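You operate a simulated robot arm through the tools that you are given. There is no shell and no other tool.

Carry out the task below with a simulated robot arm. There is one attempt and no reset: what you move stays moved.

TASK
Square the vise to the aisle and tighten the loose vise nut.
Fine: Free the swivel lever, swing the vise with fingers clear of it, lock the lever again. Read the size beside the nut and use the spanner marked the same. Tighten till the white marks line up, put the spanner back, pinch and drop nothing. Where these are worked on the way, their far stop is far enough and under half their travel is too little: swivel lever.

The check looks at the end state, three seconds after you hand in, the way a careful person would. Anything else that was tipped, shoved, dropped, spilled or broken makes it a failure.

THE ROBOT
A 7-joint arm with a two-finger parallel gripper, fixed in place. Base frame: the origin is at the foot of the arm, x ahead of it, y to its left, z up; the work surface is at about z = 95. Lengths are in cm, angles in rad, forces in N, time in s.
With the tool pointing down near the work surface it reaches from about 22 to 64 cm from the base axis. Its first joint turns from -2.897 to 2.897 rad. Payload 1.57 kg.
The TCP is the grasp point between the finger pads, 3 cm short of the fingertips. In the tool frame z runs along the fingers and y along their closing line. The gripper opens to 8 cm. The fingers are 1.7 cm wide and 1.2 cm thick; the gripper's body (4 by 8.2 cm) begins 8 cm behind the TCP.
Orientation is that of the tool frame in the base frame, as a unit quaternion [w, x, y, z]. With the fingers straight down and closing along the base's y, the tool's x points along the base's -x, its y along +y and its z along -z.

THE INTERFACE
- The arm moves only by the tool play_rows. Its argument "steps" is text: rows parted by semicolons, each of 7 numbers parted by spaces: the shift along the tool's x, y, z in cm, then the turn, a rotation vector about the tool's x, y, z in rad, then the opening, from 0 (shut) to 1 (fully open). In form: tx ty tz ax ay az grip; .... A call has 1 to 20 rows; each row shifts and turns the commanded pose from where the row before left it, along the tool's axes as they then stand. Each row takes 0.2 s and may step no farther than 5 cm and 0.15 rad from the row before; otherwise, or with a gripper value out of range, the whole call is refused. A pose out of reach is approached as far as the arm can. The call stops where the force on the tool passes 40 N (or 10 N more than at its start, if that is more) or the arm is blocked; 0.2 s more then pass. Each finger travels about 7.2 cm/s and halts on what it meets, pressing with about 25 N; the grip force reading is that of the motor and also rises with nothing between the fingers. The clock runs only during rows and for 0.2 s after the last one: add rows that do not move to give the fingers time. It gives the time, the measured TCP pose, the force on the tool (base axes), the opening and the grip force at its end, in the units of the frame above (readings bear some noise), with the torque about the TCP (base axes, N m) and any sound that the robot's microphone picked up, and new pictures: "pictures" is both (left out), scene, wrist or none.
- Cameras (640 x 400 px; columns grow to the right, rows downward): "scene" is fixed at [40.07, 65, 155.26]; the picture's right is [-1.00, -0.08, 0.00], its down [-0.06, 0.71, -0.70] and it looks along [0.06, -0.70, -0.71] (base axes); focal length 274 px, centre (320, 200). "wrist" rides on the gripper at [7.2, -0.7, -12.2] in the tool frame; the picture's right is [0.09, 1.00, 0.00], its down [-0.84, 0.08, -0.54] and it looks along [-0.54, 0.05, 0.84] (tool axes); focal length 238 px, centre (320, 200). There is no depth. A picture from a camera that has moved, and an enlarged one, comes with that camera's place and axes in the base frame and with its lens.
- lift_body(by): slides the trunk up (or, below 0, down) by that many cm; the arm rides with it, the base frame stays. It gives what a move gives, with no picture.
- close_up(camera, box): a new picture of the part [left, top, right, bottom] of that camera's present view, enlarged. It takes no simulated time.
- sign_off(): hands the job in; it is judged then, once.

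Nothing tells you positions but the pictures and the camera data. Unless the task says otherwise, let go and move clear before handing in.

The tools are called by a JSON object that holds its "method" and its "body". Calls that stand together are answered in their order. play_rows: Moves the arm, as the interface text tells. Its arguments: {"type":"object","properties":{"steps":{"type":"string"},"pictures":{"type":"string","enum":["both","scene","wrist","none"]}},"required":["steps"]} The other tools are called the same way: lift_body (by) slides the trunk up or down; close_up (camera, box) takes an enlarged picture of a part of a camera's view; sign_off () hands the job in.

At the start:

```text
t: 0.0
tcp_pos: [39.18, 24.46, 131.05]
tool_rot: [0.0, 0.0, 1.0, 0.0]
contact_force: [-0.4, 0.4, 0.1]
torque: [0.02, -0.06, 0.03]
gripper_width: 8.01
finger_force: 0.1
trunk travel left (down, up): [-77.5, 21.5]
```

scene: 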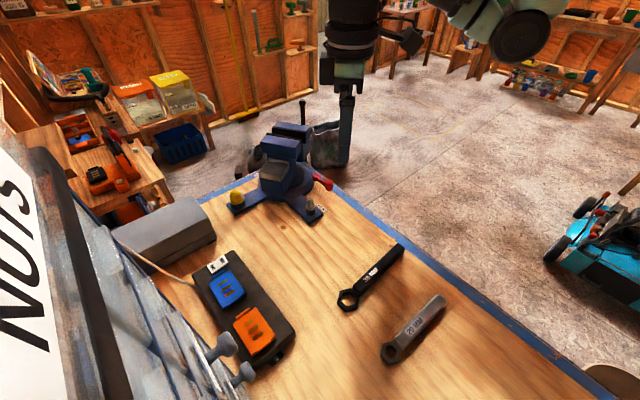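
wrist: 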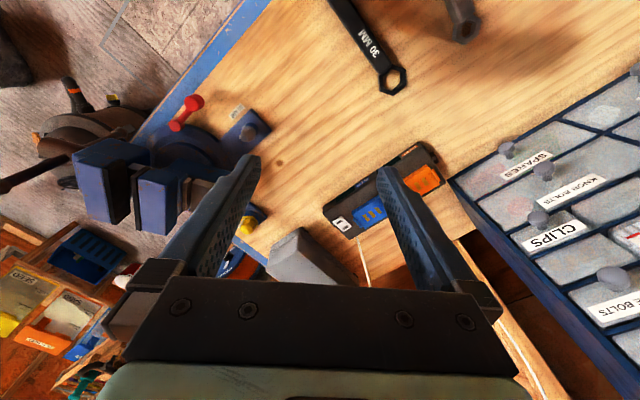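

I see a workbench with a blue vise at its edge, two spanners, a charger block and a drawer cabinet. I'll enlarge the parts first to read sizes and find the lever and nuts.

{"method": "close_up", "body": {"camera": "scene", "box": [210, 90, 370, 230]}}

{"method": "close_up", "body": {"camera": "scene", "box": [320, 220, 470, 370]}}

{"method": "close_up", "body": {"camera": "wrist", "box": [60, 60, 300, 240]}}

{"method": "close_up", "body": {"camera": "wrist", "box": [300, 0, 500, 120]}}

```text
2.86 times, centred on (290, 160) of scene
camera zoom: at [40.07, 65.0, 155.26], right [-1.0, -0.08, 0.0], down [-0.06, 0.71, -0.7], along [0.06, -0.7, -0.71], focal length 784 px, centre (406, 314)
```

zoom: 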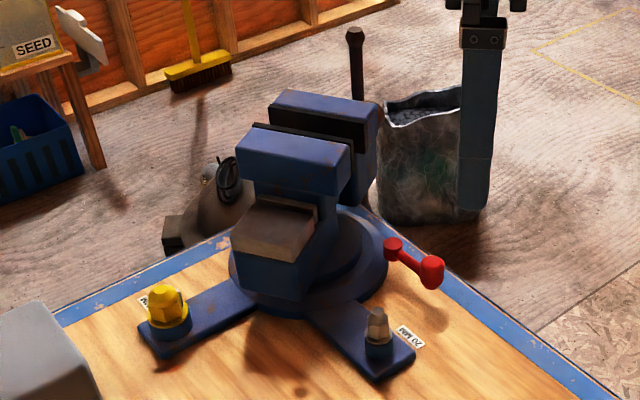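

```text
2.67 times, centred on (395, 295) of scene
camera zoom: at [40.07, 65.0, 155.26], right [-1.0, -0.08, 0.0], down [-0.06, 0.71, -0.7], along [0.06, -0.7, -0.71], focal length 732 px, centre (120, -53)
```

zoom: 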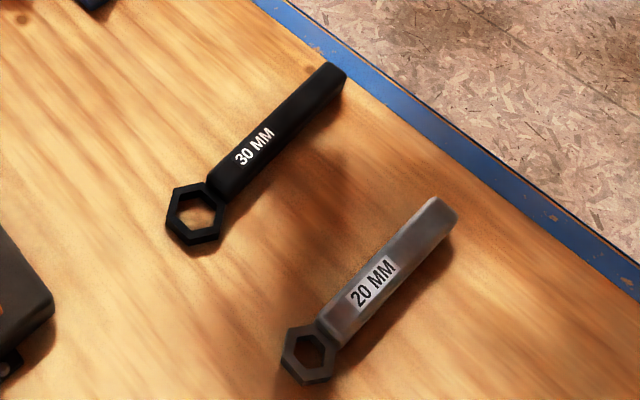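

```text
2.22 times, centred on (180, 150) of wrist
camera zoom: at [32.01, 23.72, 143.12], right [-0.09, 1.0, 0.0], down [0.84, 0.08, 0.54], along [0.54, 0.05, -0.84], focal length 530 px, centre (631, 311)
```

zoom: 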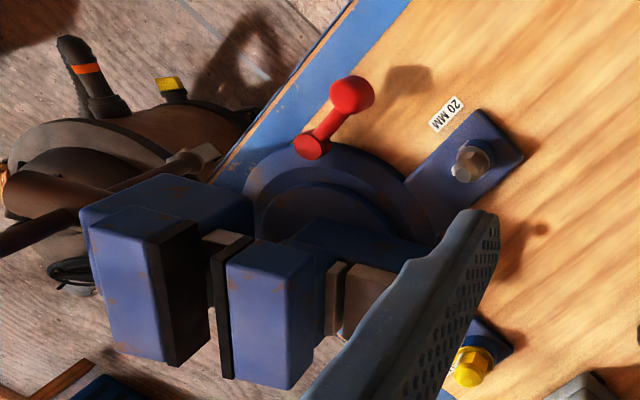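

```text
3.20 times, centred on (400, 60) of wrist
camera zoom: at [32.01, 23.72, 143.12], right [-0.09, 1.0, 0.0], down [0.84, 0.08, 0.54], along [0.54, 0.05, -0.84], focal length 763 px, centre (64, 648)
```

zoom: 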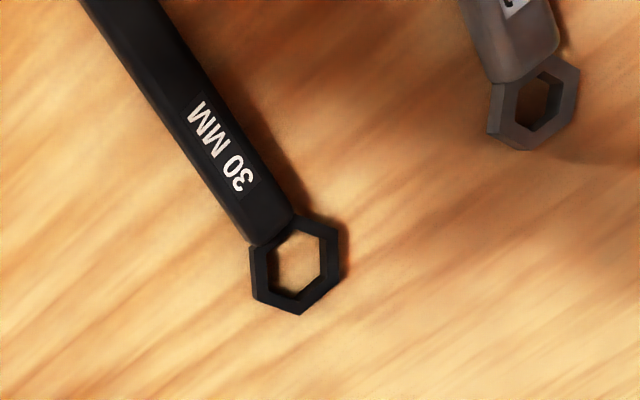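

The bench is turned about 45° to the base frame. The vise looks to be near (57, 1), the red lever near (43–47, ±2, z≈98), a steel nut with a "20 MM" label near (47, 12), and the 20 MM spanner near (15–28, 36–47). Next I'll look for the aisle, the nut marks and the lever markings.

{"method": "close_up", "body": {"camera": "scene", "box": [340, 0, 640, 200]}}

{"method": "close_up", "body": {"camera": "scene", "box": [280, 140, 350, 220]}}

{"method": "close_up", "body": {"camera": "scene", "box": [220, 160, 290, 220]}}

{"method": "close_up", "body": {"camera": "wrist", "box": [160, 70, 280, 150]}}

{"method": "close_up", "body": {"camera": "scene", "box": [0, 0, 320, 200]}}

```text
2.00 times, centred on (490, 100) of scene
camera zoom: at [40.07, 65.0, 155.26], right [-1.0, -0.08, 0.0], down [-0.06, 0.71, -0.7], along [0.06, -0.7, -0.71], focal length 549 px, centre (-20, 400)
```

zoom: 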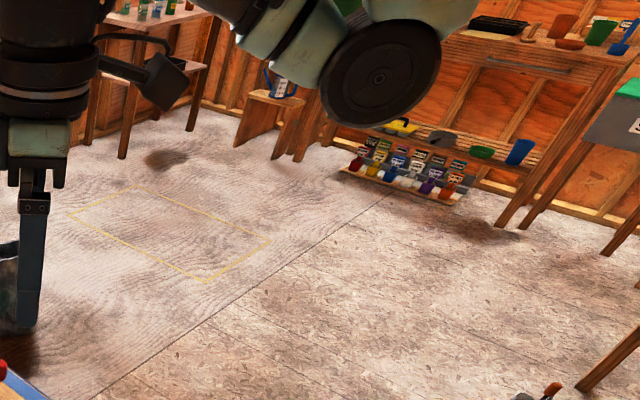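

```text
5.00 times, centred on (315, 180) of scene
camera zoom: at [40.07, 65.0, 155.26], right [-1.0, -0.08, 0.0], down [-0.06, 0.71, -0.7], along [0.06, -0.7, -0.71], focal length 1372 px, centre (345, 300)
```

zoom: 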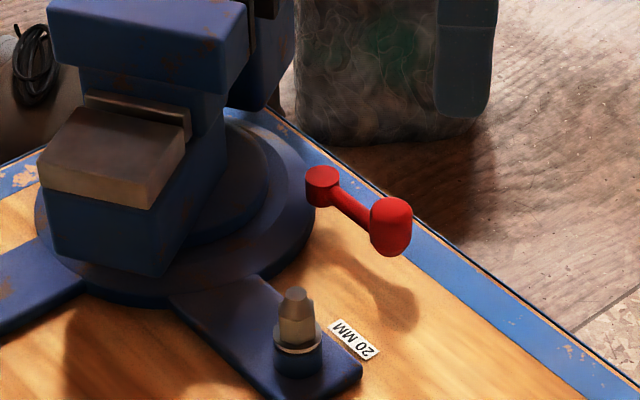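

```text
6.67 times, centred on (255, 190) of scene
camera zoom: at [40.07, 65.0, 155.26], right [-1.0, -0.08, 0.0], down [-0.06, 0.71, -0.7], along [0.06, -0.7, -0.71], focal length 1829 px, centre (753, 267)
```

zoom: 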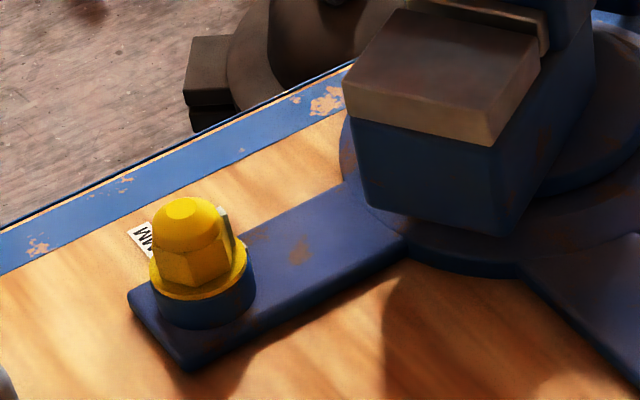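

```text
5.00 times, centred on (220, 110) of wrist
camera zoom: at [32.01, 23.72, 143.12], right [-0.09, 1.0, 0.0], down [0.84, 0.08, 0.54], along [0.54, 0.05, -0.84], focal length 1192 px, centre (820, 650)
```

zoom: 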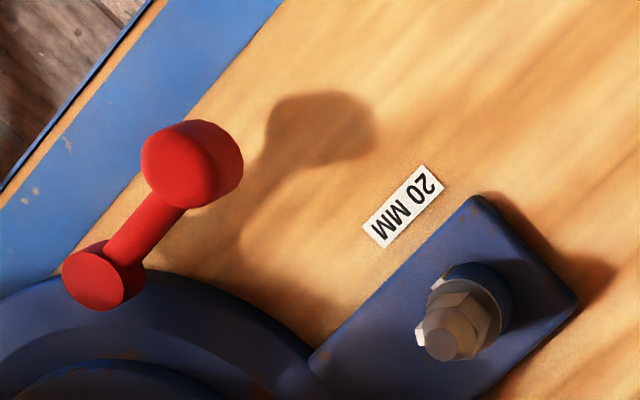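

```text
2.00 times, centred on (160, 100) of scene
camera zoom: at [40.07, 65.0, 155.26], right [-1.0, -0.08, 0.0], down [-0.06, 0.71, -0.7], along [0.06, -0.7, -0.71], focal length 549 px, centre (640, 400)
```

zoom: 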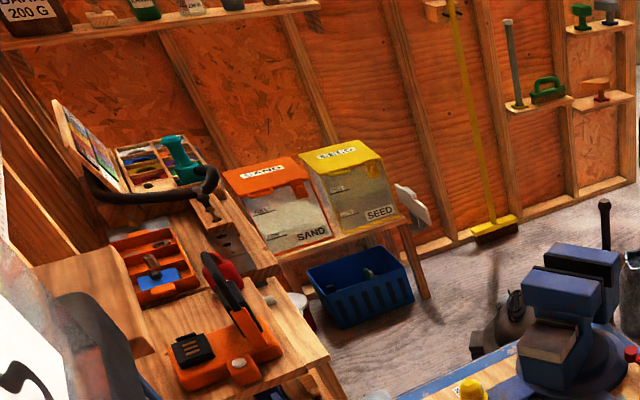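

The loose nut looks like the steel one labelled 20 MM. Its white mark is off to one side, while the yellow nut's needs a closer check. I'll move the wrist camera over the vise for a near top view, staying high.

{"method": "play_rows", "body": {"steps": "0 -4 0 0 0 0 1; 0 -4 0 0 0 0 1; 0 -4 0 0 0 0 1; 0 -4 0 0 0 0 1; 0 -4 0 0 0 0 1; 0 -3 0 0 0 0 1; 0 0 0 0 0 0 1"}}

```text
t: 1.6
tcp_pos: [39.32, 1.39, 131.23]
tool_rot: [0.0, 0.0, 1.0, 0.0]
contact_force: [-0.4, -0.4, 0.3]
torque: [-0.03, -0.01, 0.01]
gripper_width: 7.99
finger_force: 0.1
trunk travel left (down, up): [-77.5, 21.5]
camera wrist: at [32.16, 0.64, 143.21], right [-0.09, 1.0, 0.0], down [0.84, 0.08, 0.54], along [0.54, 0.05, -0.84], focal length 238 px, centre (320, 200)
```

scene: 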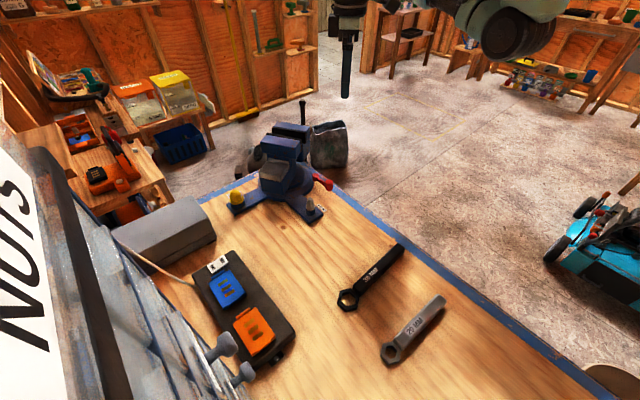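
wrist: 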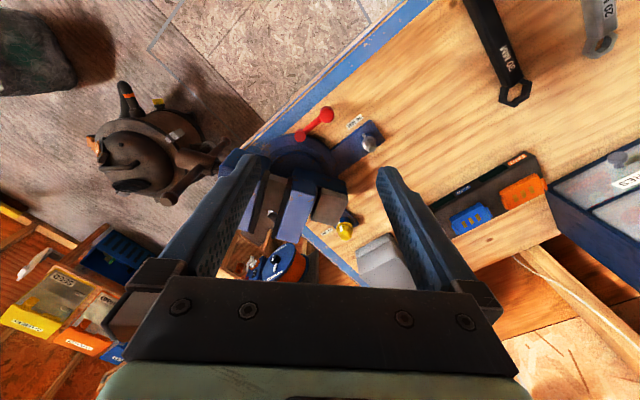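

The vise sits between the fingers in this view. I'll enlarge it.

{"method": "close_up", "body": {"camera": "wrist", "box": [230, 90, 400, 260]}}

{"method": "close_up", "body": {"camera": "wrist", "box": [280, 95, 390, 165]}}

```text
2.35 times, centred on (315, 175) of wrist
camera zoom: at [32.16, 0.64, 143.21], right [-0.09, 1.0, 0.0], down [0.84, 0.08, 0.54], along [0.54, 0.05, -0.84], focal length 561 px, centre (332, 259)
```

zoom: 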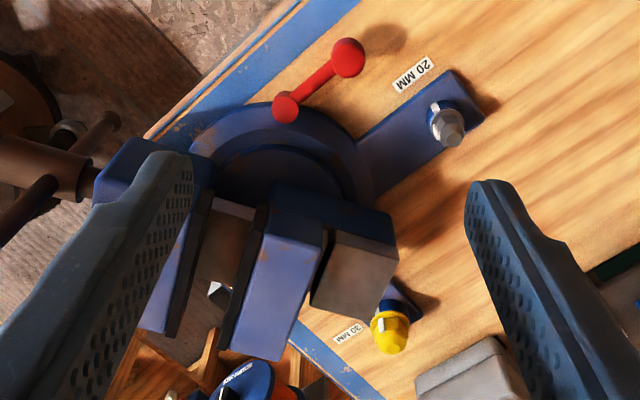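

```text
5.71 times, centred on (335, 130) of wrist
camera zoom: at [32.16, 0.64, 143.21], right [-0.09, 1.0, 0.0], down [0.84, 0.08, 0.54], along [0.54, 0.05, -0.84], focal length 1362 px, centre (234, 600)
```

zoom: 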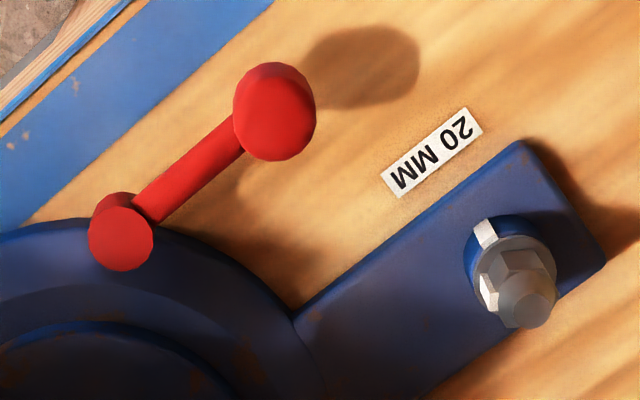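

Steel nut: the size is 20 MM and its two white marks are not in line. The yellow 30 MM nut looks aligned. I'll move the camera forward to look straight down on the vise and read its angle.

{"method": "play_rows", "body": {"steps": "-4 0 0 0 0 0 1; -4 0 0 0 0 0 1; -4 0 0 0 0 0 1; -4 0 0 0 0 0 1; 0 0 0 0 0 0 1", "pictures": "wrist"}}

{"method": "close_up", "body": {"camera": "wrist", "box": [220, 0, 420, 150]}}

{"method": "close_up", "body": {"camera": "scene", "box": [210, 90, 370, 230]}}

```text
t: 2.8
tcp_pos: [55.18, 1.21, 131.17]
tool_rot: [0.0, -0.001, 1.0, -0.001]
contact_force: [-0.3, 0.1, -0.3]
torque: [-0.01, 0.0, -0.01]
gripper_width: 8.02
finger_force: 0.1
trunk travel left (down, up): [-77.5, 21.5]
camera wrist: at [48.0, 0.42, 143.28], right [-0.09, 1.0, 0.0], down [0.84, 0.08, 0.54], along [0.54, 0.05, -0.84], focal length 238 px, centre (320, 200)
```

wrist: 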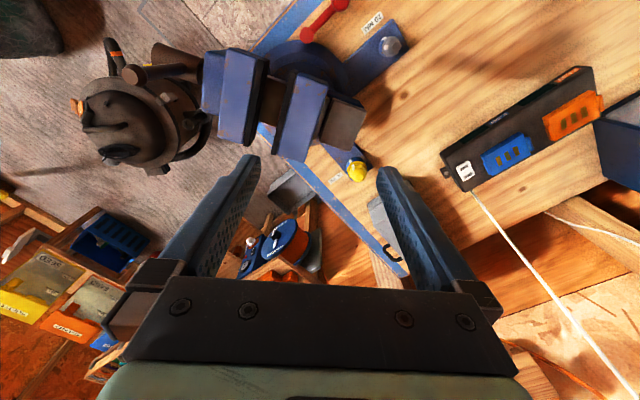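

```text
2.67 times, centred on (320, 75) of wrist
camera zoom: at [48.0, 0.42, 143.28], right [-0.09, 1.0, 0.0], down [0.84, 0.08, 0.54], along [0.54, 0.05, -0.84], focal length 636 px, centre (320, 533)
```

zoom: 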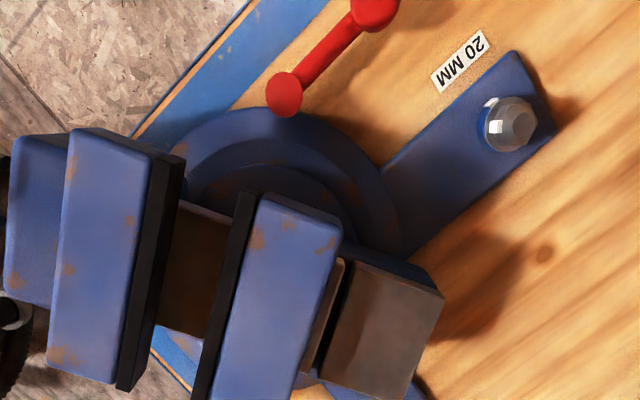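

```text
2.86 times, centred on (290, 160) of scene
camera zoom: at [40.07, 65.0, 155.26], right [-1.0, -0.08, 0.0], down [-0.06, 0.71, -0.7], along [0.06, -0.7, -0.71], focal length 784 px, centre (406, 314)
```

zoom: 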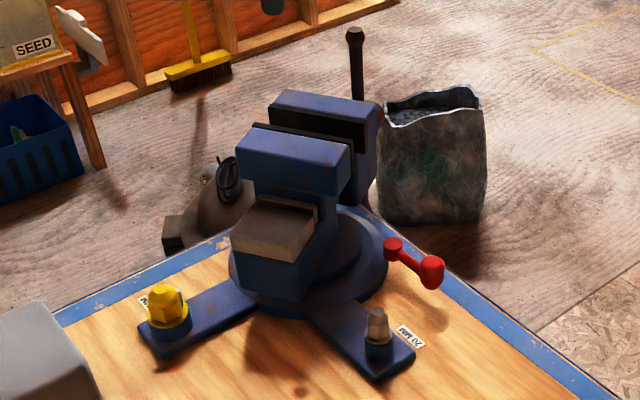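

I'll zoom in further on the jaws from both cameras to triangulate the vise's direction.

{"method": "close_up", "body": {"camera": "scene", "box": [260, 115, 320, 165]}}

{"method": "close_up", "body": {"camera": "wrist", "box": [190, 30, 390, 190]}}

{"method": "close_up", "body": {"camera": "wrist", "box": [350, 0, 430, 60]}}

{"method": "close_up", "body": {"camera": "wrist", "box": [310, 130, 390, 190]}}

```text
8.00 times, centred on (290, 140) of scene
camera zoom: at [40.07, 65.0, 155.26], right [-1.0, -0.08, 0.0], down [-0.06, 0.71, -0.7], along [0.06, -0.7, -0.71], focal length 2195 px, centre (560, 680)
```

zoom: 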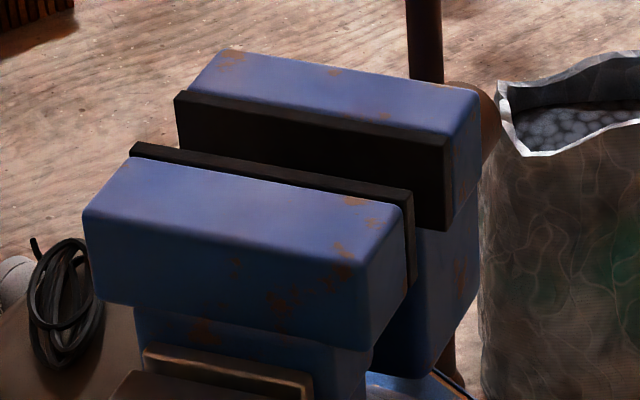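

```text
2.50 times, centred on (290, 110) of wrist
camera zoom: at [48.0, 0.42, 143.28], right [-0.09, 1.0, 0.0], down [0.84, 0.08, 0.54], along [0.54, 0.05, -0.84], focal length 596 px, centre (395, 425)
```

zoom: 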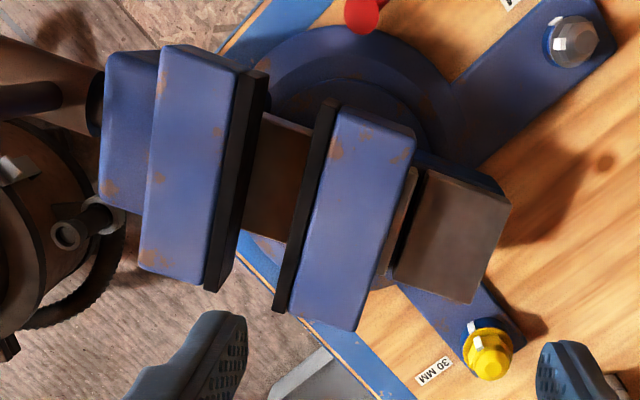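

```text
6.67 times, centred on (390, 30) of wrist
camera zoom: at [48.0, 0.42, 143.28], right [-0.09, 1.0, 0.0], down [0.84, 0.08, 0.54], along [0.54, 0.05, -0.84], focal length 1589 px, centre (-147, 1333)
```

zoom: 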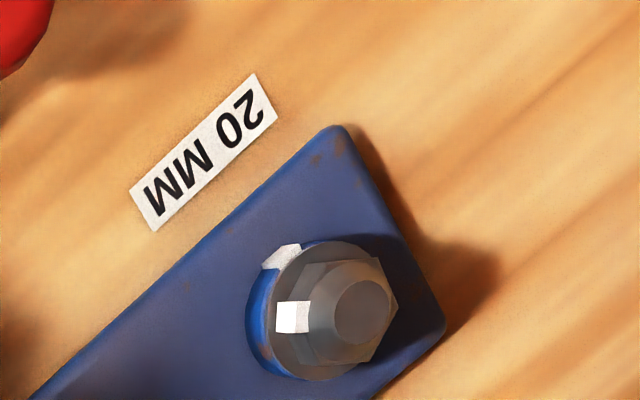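

```text
6.67 times, centred on (350, 160) of wrist
camera zoom: at [48.0, 0.42, 143.28], right [-0.09, 1.0, 0.0], down [0.84, 0.08, 0.54], along [0.54, 0.05, -0.84], focal length 1589 px, centre (120, 467)
```

zoom: 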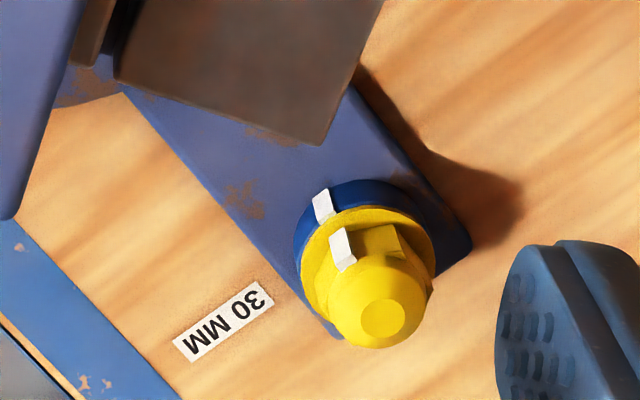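

The yellow 30 MM nut's marks are aligned, so the steel 20 MM nut is the loose one, needing roughly 60° clockwise. The vise points about 32° away from square to the bench's aisle edge and needs to turn clockwise seen from above. The red lever's hub is near (47.1, −2.0) and its knob near (42.4, 2.8, 98.9). I'll move over the knob, turn the hand to match it and look from closer.

{"method": "play_rows", "body": {"steps": "4.26 0.54 0 0 0 0 1; 4.26 0.54 0 0 0 0 1; 4.26 0.54 0 0 0 0 1; 0 0 0 0 0 0.128 0.7; 0 0 0 0 0 0.128 0.7; 0 0 0 0 0 0.128 0.7; 0 0 0 0 0 0.128 0.7; 0 0 0 0 0 0.128 0.7; 0 0 0 0 0 0.128 0.7; 0 0 4 0 0 0 0.7; 0 0 4 0 0 0 0.7; 0 0 4 0 0 0 0.7; 0 0 0 0 0 0 0.7"}}

{"method": "close_up", "body": {"camera": "wrist", "box": [200, 40, 440, 220]}}

```text
t: 5.6
tcp_pos: [42.36, 3.33, 118.83]
tool_rot: [0.0, 0.374, 0.927, 0.0]
contact_force: [-1.2, 0.6, 0.3]
torque: [0.02, 0.02, -0.05]
gripper_width: 5.6
finger_force: 0.1
trunk travel left (down, up): [-77.5, 21.5]
camera wrist: at [36.73, 7.74, 130.93], right [0.62, 0.78, 0.0], down [0.66, -0.53, 0.54], along [0.42, -0.34, -0.84], focal length 238 px, centre (320, 200)
```

scene: 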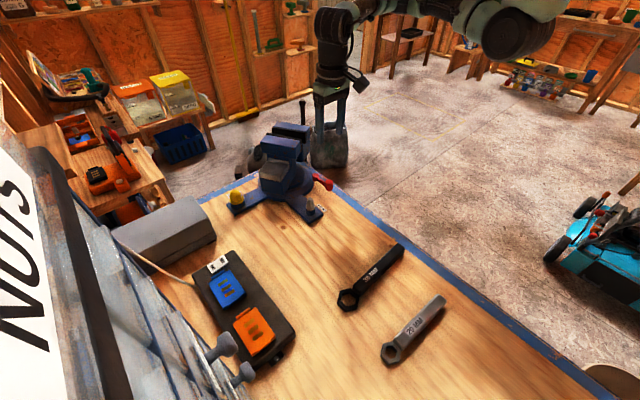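
wrist: 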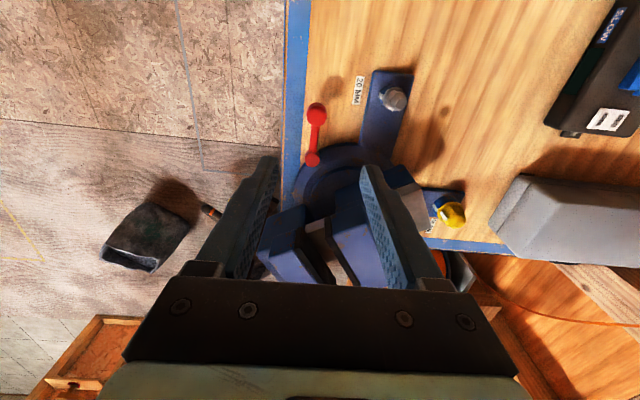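

```text
2.22 times, centred on (320, 130) of wrist
camera zoom: at [36.73, 7.74, 130.93], right [0.62, 0.78, 0.0], down [0.66, -0.53, 0.54], along [0.42, -0.34, -0.84], focal length 530 px, centre (320, 356)
```

zoom: 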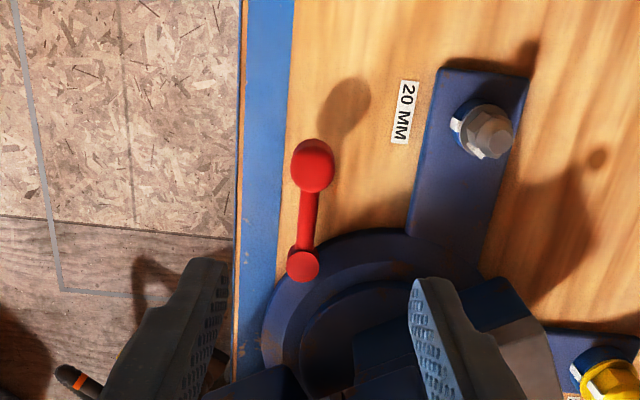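

The view is now lined up with the bench edge. The lever lies parallel to that edge, with the hub near (46.8, −1.9) and the knob near (42.2, 2.8). I'll lower the open fingers to just above the knob, straddling it, and check before going further.

{"method": "play_rows", "body": {"steps": "-0.24 -0.46 4 0 0 0 0.6; 0 0 4 0 0 0 0.6; 0 0 4 0 0 0 0.6; 0 0 2 0 0 0 0.6; 0 0 0 0 0 0 0.6"}}

{"method": "close_up", "body": {"camera": "scene", "box": [270, 110, 370, 210]}}

{"method": "close_up", "body": {"camera": "wrist", "box": [200, 80, 440, 260]}}

```text
t: 6.8
tcp_pos: [42.14, 2.56, 104.95]
tool_rot: [0.001, 0.374, 0.927, 0.001]
contact_force: [-0.5, -0.4, -0.2]
torque: [0.0, -0.01, -0.02]
gripper_width: 4.8
finger_force: 0.0
trunk travel left (down, up): [-77.5, 21.5]
camera wrist: at [36.65, 7.02, 116.93], right [0.62, 0.78, 0.0], down [0.66, -0.53, 0.54], along [0.42, -0.34, -0.84], focal length 238 px, centre (320, 200)
```

scene: 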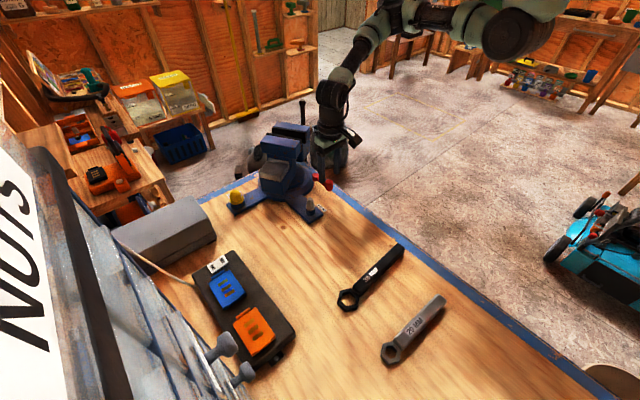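
wrist: 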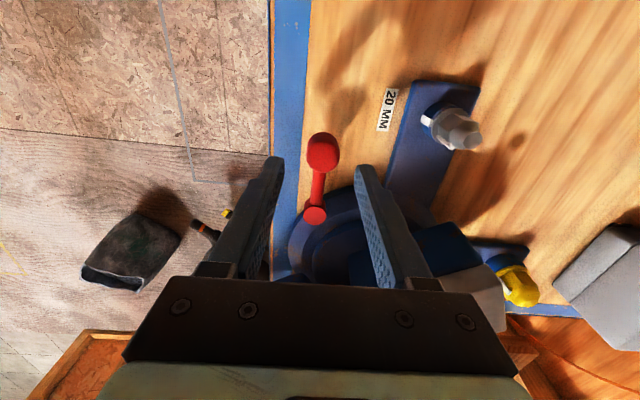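

```text
4.00 times, centred on (320, 160) of scene
camera zoom: at [40.07, 65.0, 155.26], right [-1.0, -0.08, 0.0], down [-0.06, 0.71, -0.7], along [0.06, -0.7, -0.71], focal length 1098 px, centre (320, 360)
```

zoom: 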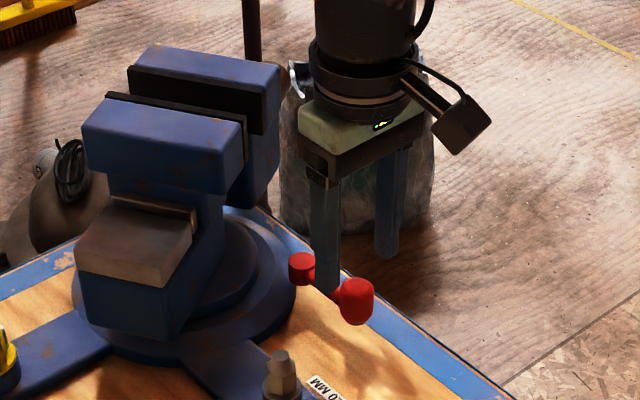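

```text
2.22 times, centred on (320, 170) of wrist
camera zoom: at [36.65, 7.02, 116.93], right [0.62, 0.78, 0.0], down [0.66, -0.53, 0.54], along [0.42, -0.34, -0.84], focal length 530 px, centre (320, 267)
```

zoom: 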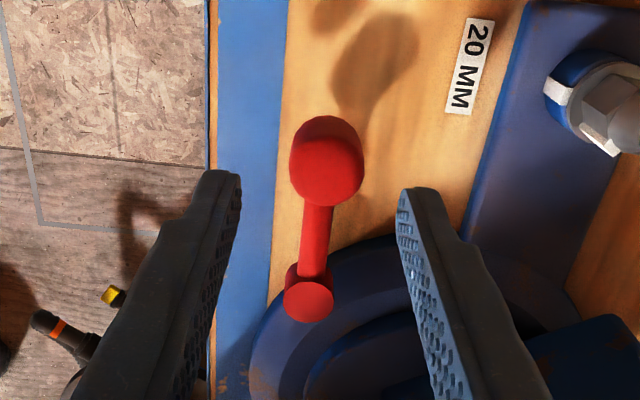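

The fingers straddle the knob with room on both sides. I'll lower to knob height.

{"method": "play_rows", "body": {"steps": "0 0 2.5 0 0 0 0.6; 0 0 2 0 0 0 0.6; 0 0 0 0 0 0 0.6", "pictures": "wrist"}}

{"method": "close_up", "body": {"camera": "scene", "box": [290, 140, 360, 210]}}

{"method": "close_up", "body": {"camera": "wrist", "box": [220, 100, 440, 260]}}

```text
t: 7.6
tcp_pos: [42.35, 2.44, 100.5]
tool_rot: [0.0, 0.373, 0.928, 0.0]
contact_force: [-0.1, 0.1, -0.6]
torque: [0.0, -0.03, 0.0]
gripper_width: 4.79
finger_force: 0.0
trunk travel left (down, up): [-77.5, 21.5]
camera wrist: at [36.74, 6.94, 112.56], right [0.62, 0.78, 0.0], down [0.66, -0.52, 0.54], along [0.42, -0.34, -0.84], focal length 238 px, centre (320, 200)
```

wrist: 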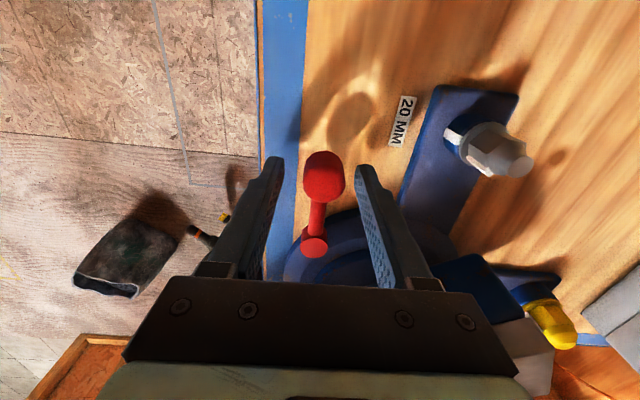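

```text
5.71 times, centred on (325, 175) of scene
camera zoom: at [40.07, 65.0, 155.26], right [-1.0, -0.08, 0.0], down [-0.06, 0.71, -0.7], along [0.06, -0.7, -0.71], focal length 1568 px, centre (291, 343)
```

zoom: 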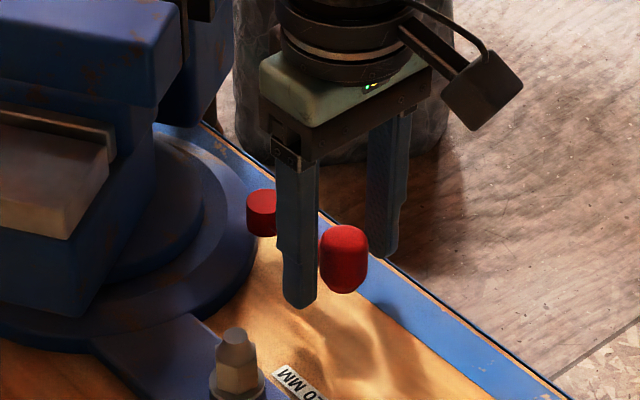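

```text
2.50 times, centred on (330, 180) of wrist
camera zoom: at [36.74, 6.94, 112.56], right [0.62, 0.78, 0.0], down [0.66, -0.52, 0.54], along [0.42, -0.34, -0.84], focal length 596 px, centre (295, 250)
```

zoom: 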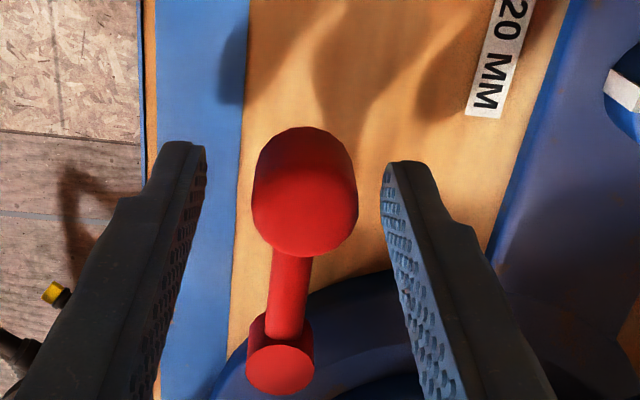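

Fingers are around the knob at its height. I'll now sweep it gently outward toward the aisle (counter-clockwise about the hub), watching the force to see if that is the freeing direction.

{"method": "play_rows", "body": {"steps": "-0.03 -0.65 0 0 0 -0.1 0.6; -0.03 -0.65 0 0 0 -0.1 0.6; -0.03 -0.65 0 0 0 -0.1 0.6; -0.03 -0.65 0 0 0 -0.1 0.6; 0 0 0 0 0 0 0.6", "pictures": "wrist"}}

{"method": "close_up", "body": {"camera": "scene", "box": [290, 140, 360, 210]}}

```text
t: 8.8
tcp_pos: [40.78, 0.31, 100.51]
tool_rot: [0.0, 0.181, 0.983, 0.0]
contact_force: [-0.1, 0.0, -0.2]
torque: [0.04, 0.02, 0.02]
gripper_width: 4.82
finger_force: 0.0
trunk travel left (down, up): [-77.5, 21.5]
camera wrist: at [33.84, 2.27, 112.63], right [0.27, 0.96, 0.0], down [0.81, -0.23, 0.54], along [0.52, -0.15, -0.84], focal length 238 px, centre (320, 200)
```

wrist: 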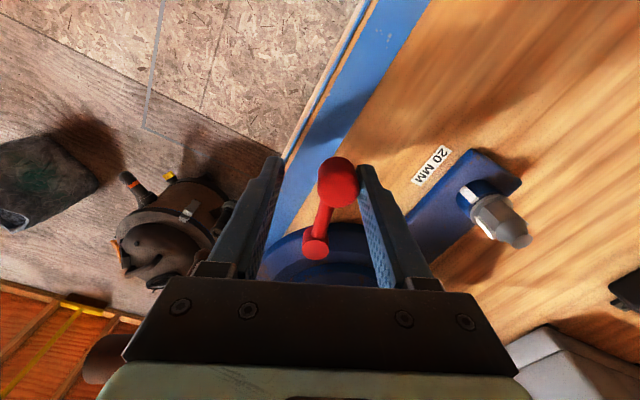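

```text
5.71 times, centred on (325, 175) of scene
camera zoom: at [40.07, 65.0, 155.26], right [-1.0, -0.08, 0.0], down [-0.06, 0.71, -0.7], along [0.06, -0.7, -0.71], focal length 1568 px, centre (291, 343)
```

zoom: 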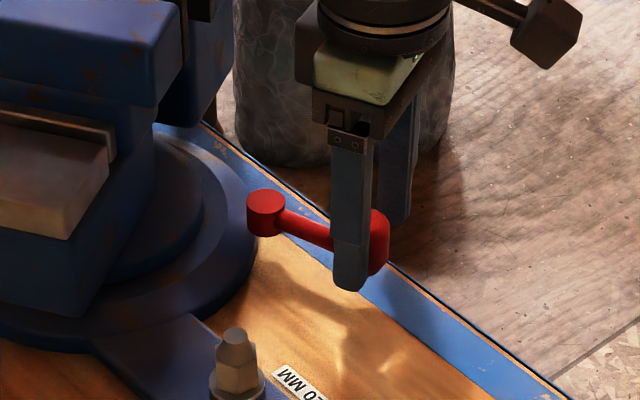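

The lever follows with almost no force, so outward is the freeing direction. I'll keep going along the arc until it meets its stop.

{"method": "play_rows", "body": {"steps": "-0.03 -0.65 0 0 0 -0.1 0.6; -0.03 -0.65 0 0 0 -0.1 0.6; -0.03 -0.65 0 0 0 -0.1 0.6; -0.03 -0.65 0 0 0 -0.1 0.6; 0 0 0 0 0 0 0.6"}}

{"method": "close_up", "body": {"camera": "scene", "box": [270, 120, 370, 220]}}

```text
t: 10.0
tcp_pos: [40.53, -2.14, 100.52]
tool_rot: [0.001, -0.018, 1.0, -0.001]
contact_force: [-0.4, 1.0, 0.7]
torque: [0.06, 0.0, 0.01]
gripper_width: 4.83
finger_force: 0.2
trunk travel left (down, up): [-77.5, 21.5]
camera wrist: at [33.34, -3.13, 112.66], right [-0.13, 0.99, 0.0], down [0.83, 0.11, 0.54], along [0.54, 0.07, -0.84], focal length 238 px, centre (320, 200)
```

scene: 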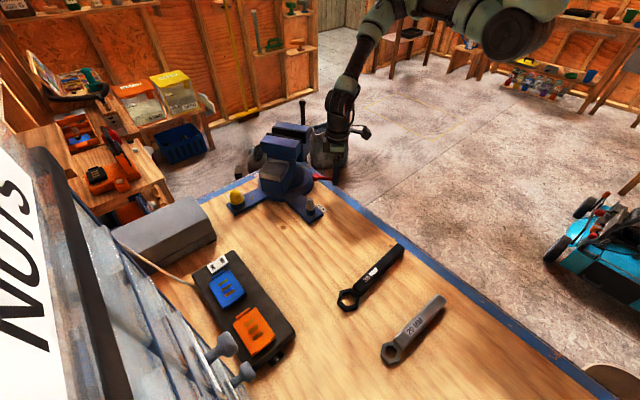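
wrist: 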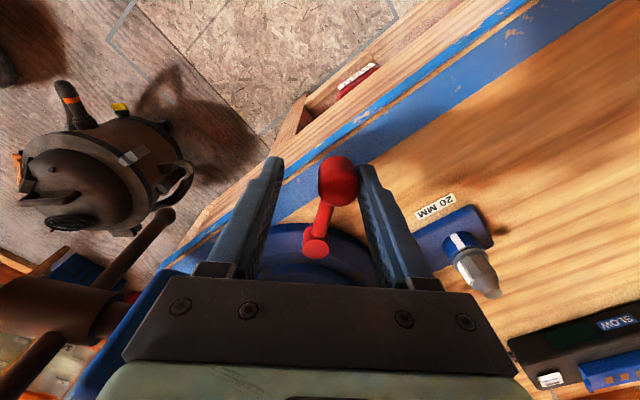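

```text
4.00 times, centred on (320, 170) of scene
camera zoom: at [40.07, 65.0, 155.26], right [-1.0, -0.08, 0.0], down [-0.06, 0.71, -0.7], along [0.06, -0.7, -0.71], focal length 1098 px, centre (320, 320)
```

zoom: 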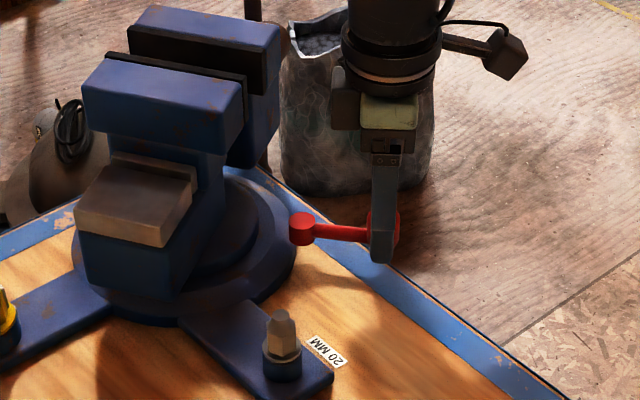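

The lever is about 0.6 rad round and still light. The T-handle and front jaw remain clear of the hand, so I'll continue.

{"method": "play_rows", "body": {"steps": "-0.03 -0.65 0 0 0 -0.1 0.6; -0.03 -0.65 0 0 0 -0.1 0.6; -0.03 -0.65 0 0 0 -0.1 0.6; 0 0 0 0 0 0 0.6"}}

{"method": "close_up", "body": {"camera": "scene", "box": [270, 120, 370, 220]}}

```text
t: 11.0
tcp_pos: [40.77, -4.06, 100.49]
tool_rot: [0.0, -0.166, 0.986, 0.0]
contact_force: [-0.1, -0.1, 0.3]
torque: [0.01, 0.02, -0.01]
gripper_width: 4.85
finger_force: 0.6
trunk travel left (down, up): [-77.5, 21.5]
camera wrist: at [34.29, -7.05, 112.57], right [-0.41, 0.91, 0.0], down [0.77, 0.35, 0.54], along [0.49, 0.22, -0.84], focal length 238 px, centre (320, 200)
```

scene: 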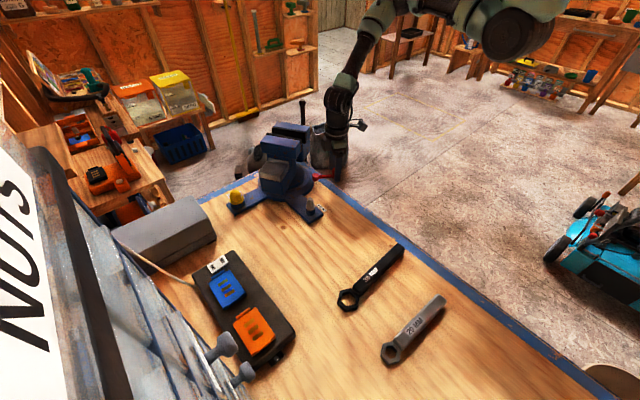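
wrist: 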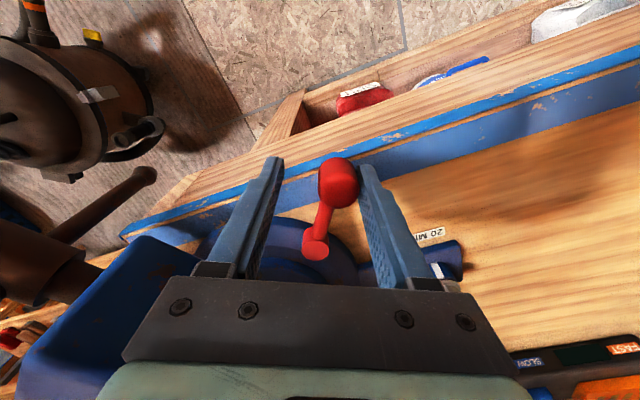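

```text
4.00 times, centred on (320, 170) of scene
camera zoom: at [40.07, 65.0, 155.26], right [-1.0, -0.08, 0.0], down [-0.06, 0.71, -0.7], along [0.06, -0.7, -0.71], focal length 1098 px, centre (320, 320)
```

zoom: 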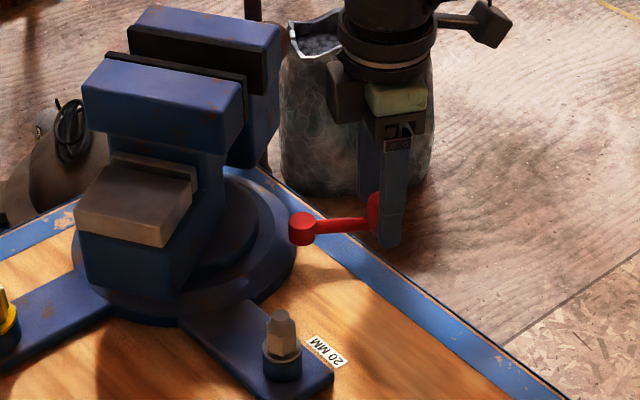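

Still light contact, with the lever near 185–190°. Three more small steps.

{"method": "play_rows", "body": {"steps": "-0.03 -0.65 0 0 0 -0.1 0.6; -0.03 -0.65 0 0 0 -0.1 0.6; -0.03 -0.65 0 0 0 -0.1 0.6; 0 0 0 0 0 0 0.6"}}

{"method": "close_up", "body": {"camera": "scene", "box": [270, 120, 370, 220]}}

```text
t: 12.0
tcp_pos: [41.65, -5.55, 100.5]
tool_rot: [0.0, -0.312, 0.95, 0.001]
contact_force: [-0.9, 4.2, -0.8]
torque: [0.08, 0.03, -0.06]
gripper_width: 5.18
finger_force: 1.7
trunk travel left (down, up): [-77.5, 21.5]
camera wrist: at [36.22, -10.45, 112.63], right [-0.66, 0.75, 0.0], down [0.63, 0.56, 0.54], along [0.4, 0.36, -0.84], focal length 238 px, centre (320, 200)
```

scene: 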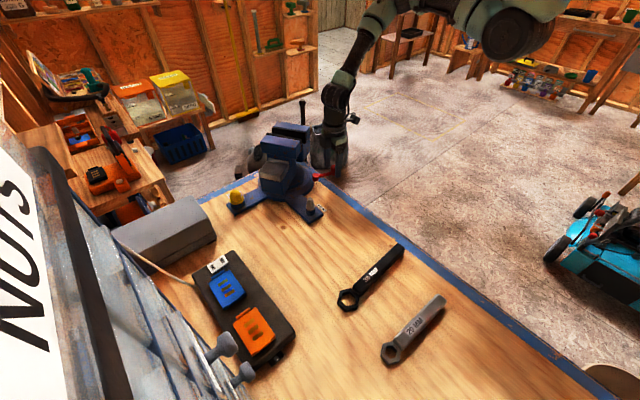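
wrist: 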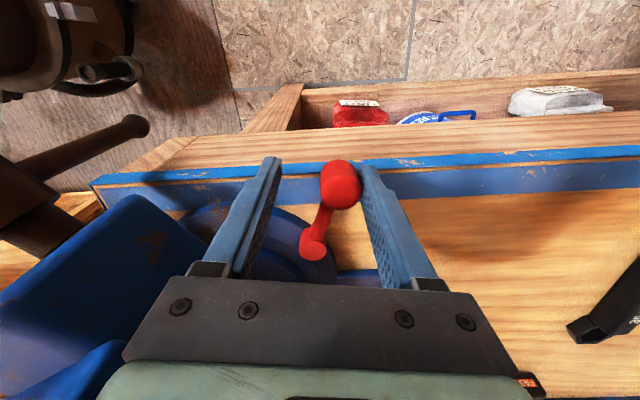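

```text
4.00 times, centred on (320, 170) of scene
camera zoom: at [40.07, 65.0, 155.26], right [-1.0, -0.08, 0.0], down [-0.06, 0.71, -0.7], along [0.06, -0.7, -0.71], focal length 1098 px, centre (320, 320)
```

zoom: 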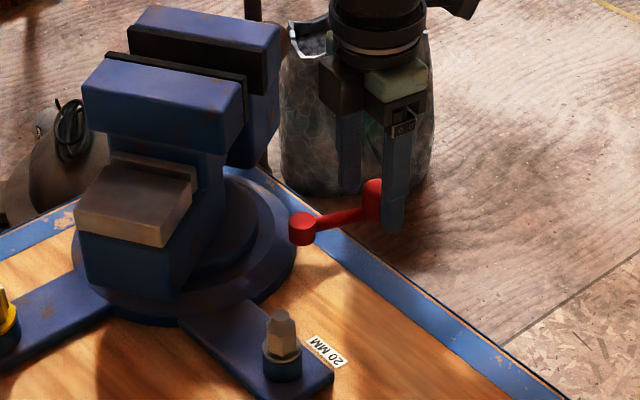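

A slight force has appeared, possibly the lever's stop. One more small step to confirm.

{"method": "play_rows", "body": {"steps": "-0.03 -0.65 0 0 0 -0.1 0.6; 0 0 0 0 0 0 0.6"}}

{"method": "close_up", "body": {"camera": "scene", "box": [270, 120, 370, 220]}}

```text
t: 12.6
tcp_pos: [41.85, -5.89, 100.54]
tool_rot: [0.0, -0.36, 0.933, 0.001]
contact_force: [-5.1, 13.2, -0.2]
torque: [0.31, 0.09, -0.19]
gripper_width: 5.97
finger_force: 6.4
trunk travel left (down, up): [-77.5, 21.5]
camera wrist: at [37.09, -11.3, 112.61], right [-0.74, 0.68, 0.0], down [0.57, 0.62, 0.54], along [0.37, 0.4, -0.84], focal length 238 px, centre (320, 200)
```

scene: 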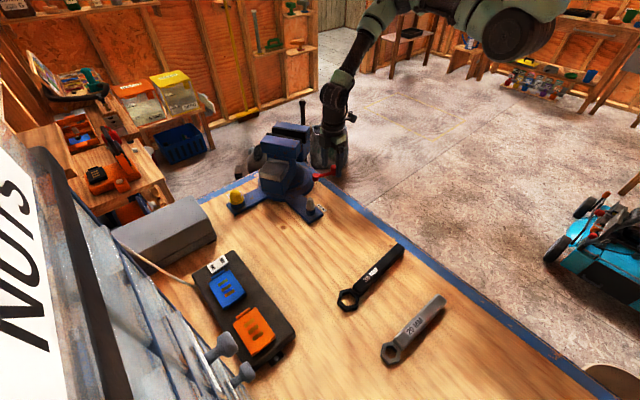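
wrist: 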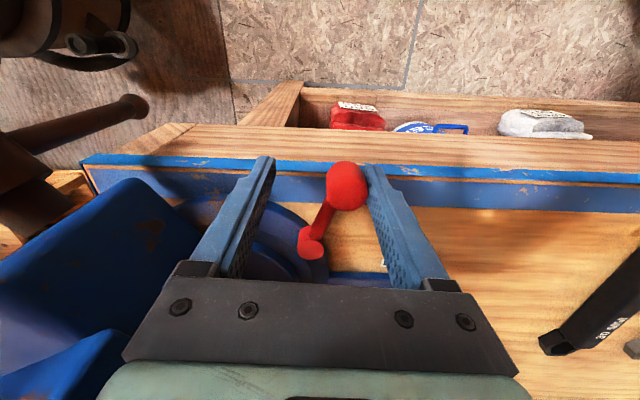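

```text
4.00 times, centred on (320, 170) of scene
camera zoom: at [40.07, 65.0, 155.26], right [-1.0, -0.08, 0.0], down [-0.06, 0.71, -0.7], along [0.06, -0.7, -0.71], focal length 1098 px, centre (320, 320)
```

zoom: 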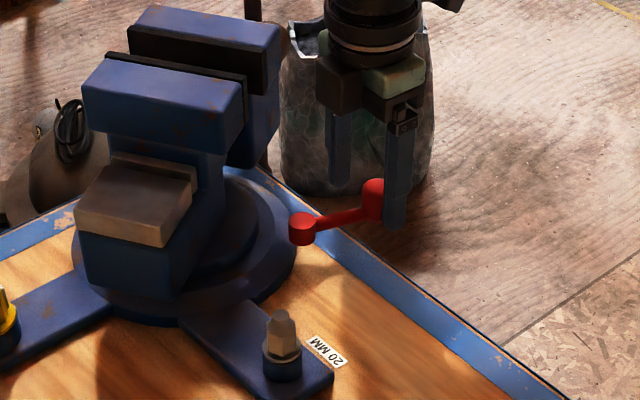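

The force rises and the finger gives way, so the lever is at its far stop: the swivel is free. I'll back off, rise straight up and turn the hand back to its default heading.

{"method": "play_rows", "body": {"steps": "0 0.8 0 0 0 0 0.6; 0 0 -3 0 0 0 0.6; 0 0 -4 0 0 0 0.6; 0 0 -4 0 0 0 0.6; 0 0 -4 0 0 0 0.6; 0 0 -4 0 0 0 0.6; 0 0 -4 0 0 0 0.6; 0 0 0 0 0 0.147 0.3; 0 0 0 0 0 0.147 0; 0 0 0 0 0 0.147 0; 0 0 0 0 0 0.147 0; 0 0 0 0 0 0.147 0; 0 0 0 0 0 0 0"}}

{"method": "close_up", "body": {"camera": "scene", "box": [230, 110, 350, 230]}}

```text
t: 15.4
tcp_pos: [41.55, -5.71, 123.59]
tool_rot: [0.001, 0.002, 1.0, 0.0]
contact_force: [-0.8, -0.2, -0.4]
torque: [-0.01, 0.01, 0.04]
gripper_width: 0.01
finger_force: 21.4
trunk travel left (down, up): [-77.5, 21.5]
camera wrist: at [34.36, -6.49, 135.6], right [-0.09, 1.0, 0.0], down [0.84, 0.07, 0.54], along [0.54, 0.05, -0.84], focal length 238 px, centre (320, 200)
```

scene: 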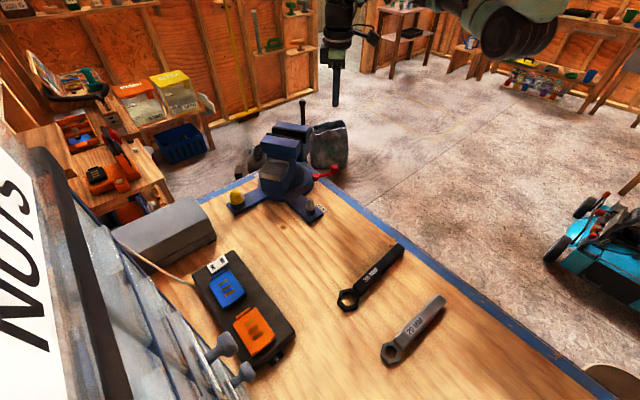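
wrist: 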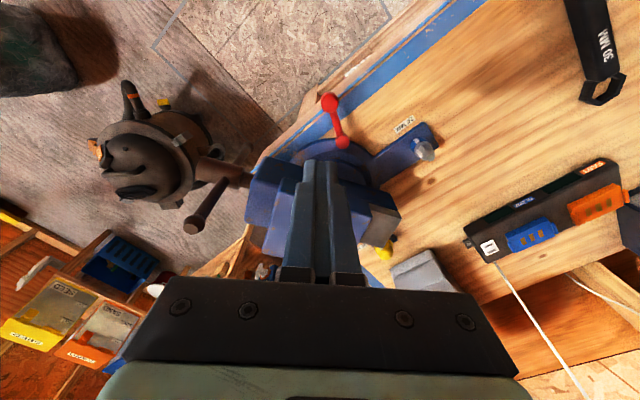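

```text
3.33 times, centred on (290, 170) of scene
camera zoom: at [40.07, 65.0, 155.26], right [-1.0, -0.08, 0.0], down [-0.06, 0.71, -0.7], along [0.06, -0.7, -0.71], focal length 915 px, centre (420, 300)
```

zoom: 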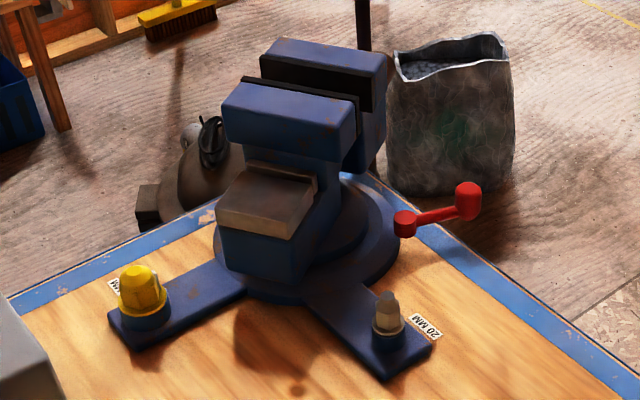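

The lever is parked near 207°, clear of the vise base. Now I'll move to the robot side of the vise's tail with closed fingers and lower beside it, to push it toward +x.

{"method": "play_rows", "body": {"steps": "-2.49 3.3 0 0 0 0 0; -2.49 3.3 0 0 0 0 0; -2.49 3.3 0 0 0 0 0; -2.49 3.3 0 0 0 0 0; 0 0 4 0 0 0 0; 0 0 4 0 0 0 0; 0 0 4 0 0 0 0; 0 0 4 0 0 0 0; 0 0 3 0 0 0 0; 0 0 0 0 0 0 0"}}

{"method": "close_up", "body": {"camera": "scene", "box": [230, 110, 350, 230]}}

```text
t: 17.6
tcp_pos: [51.4, 7.45, 104.7]
tool_rot: [0.0, 0.001, 1.0, 0.0]
contact_force: [-0.3, 0.8, -0.9]
torque: [0.0, 0.01, 0.01]
gripper_width: 0.03
finger_force: 21.1
trunk travel left (down, up): [-77.5, 21.5]
camera wrist: at [44.32, 6.72, 116.86], right [-0.09, 1.0, 0.0], down [0.84, 0.08, 0.54], along [0.54, 0.05, -0.84], focal length 238 px, centre (320, 200)
```

scene: 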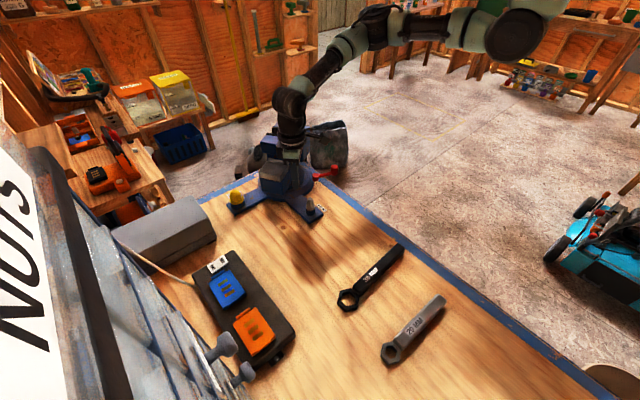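
wrist: 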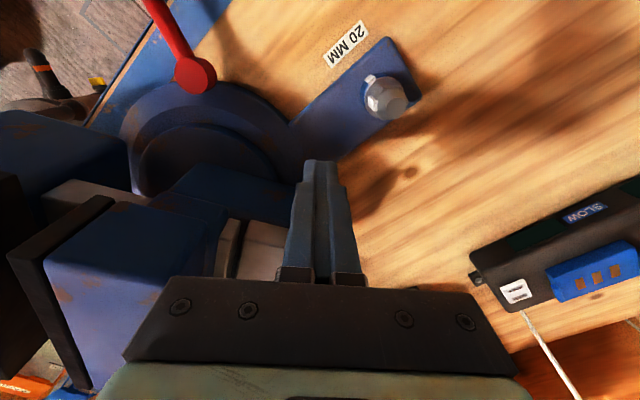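

```text
3.33 times, centred on (290, 170) of scene
camera zoom: at [40.07, 65.0, 155.26], right [-1.0, -0.08, 0.0], down [-0.06, 0.71, -0.7], along [0.06, -0.7, -0.71], focal length 915 px, centre (420, 300)
```

zoom: 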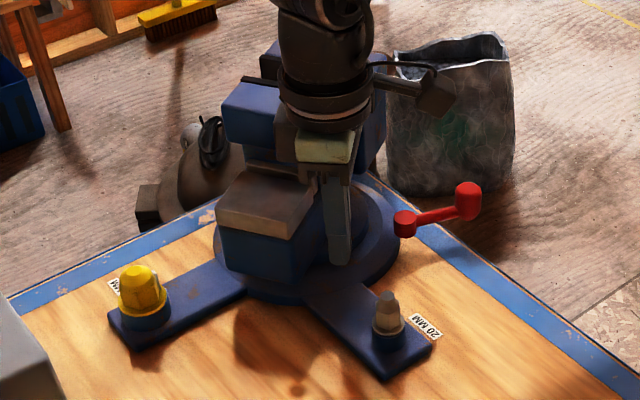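

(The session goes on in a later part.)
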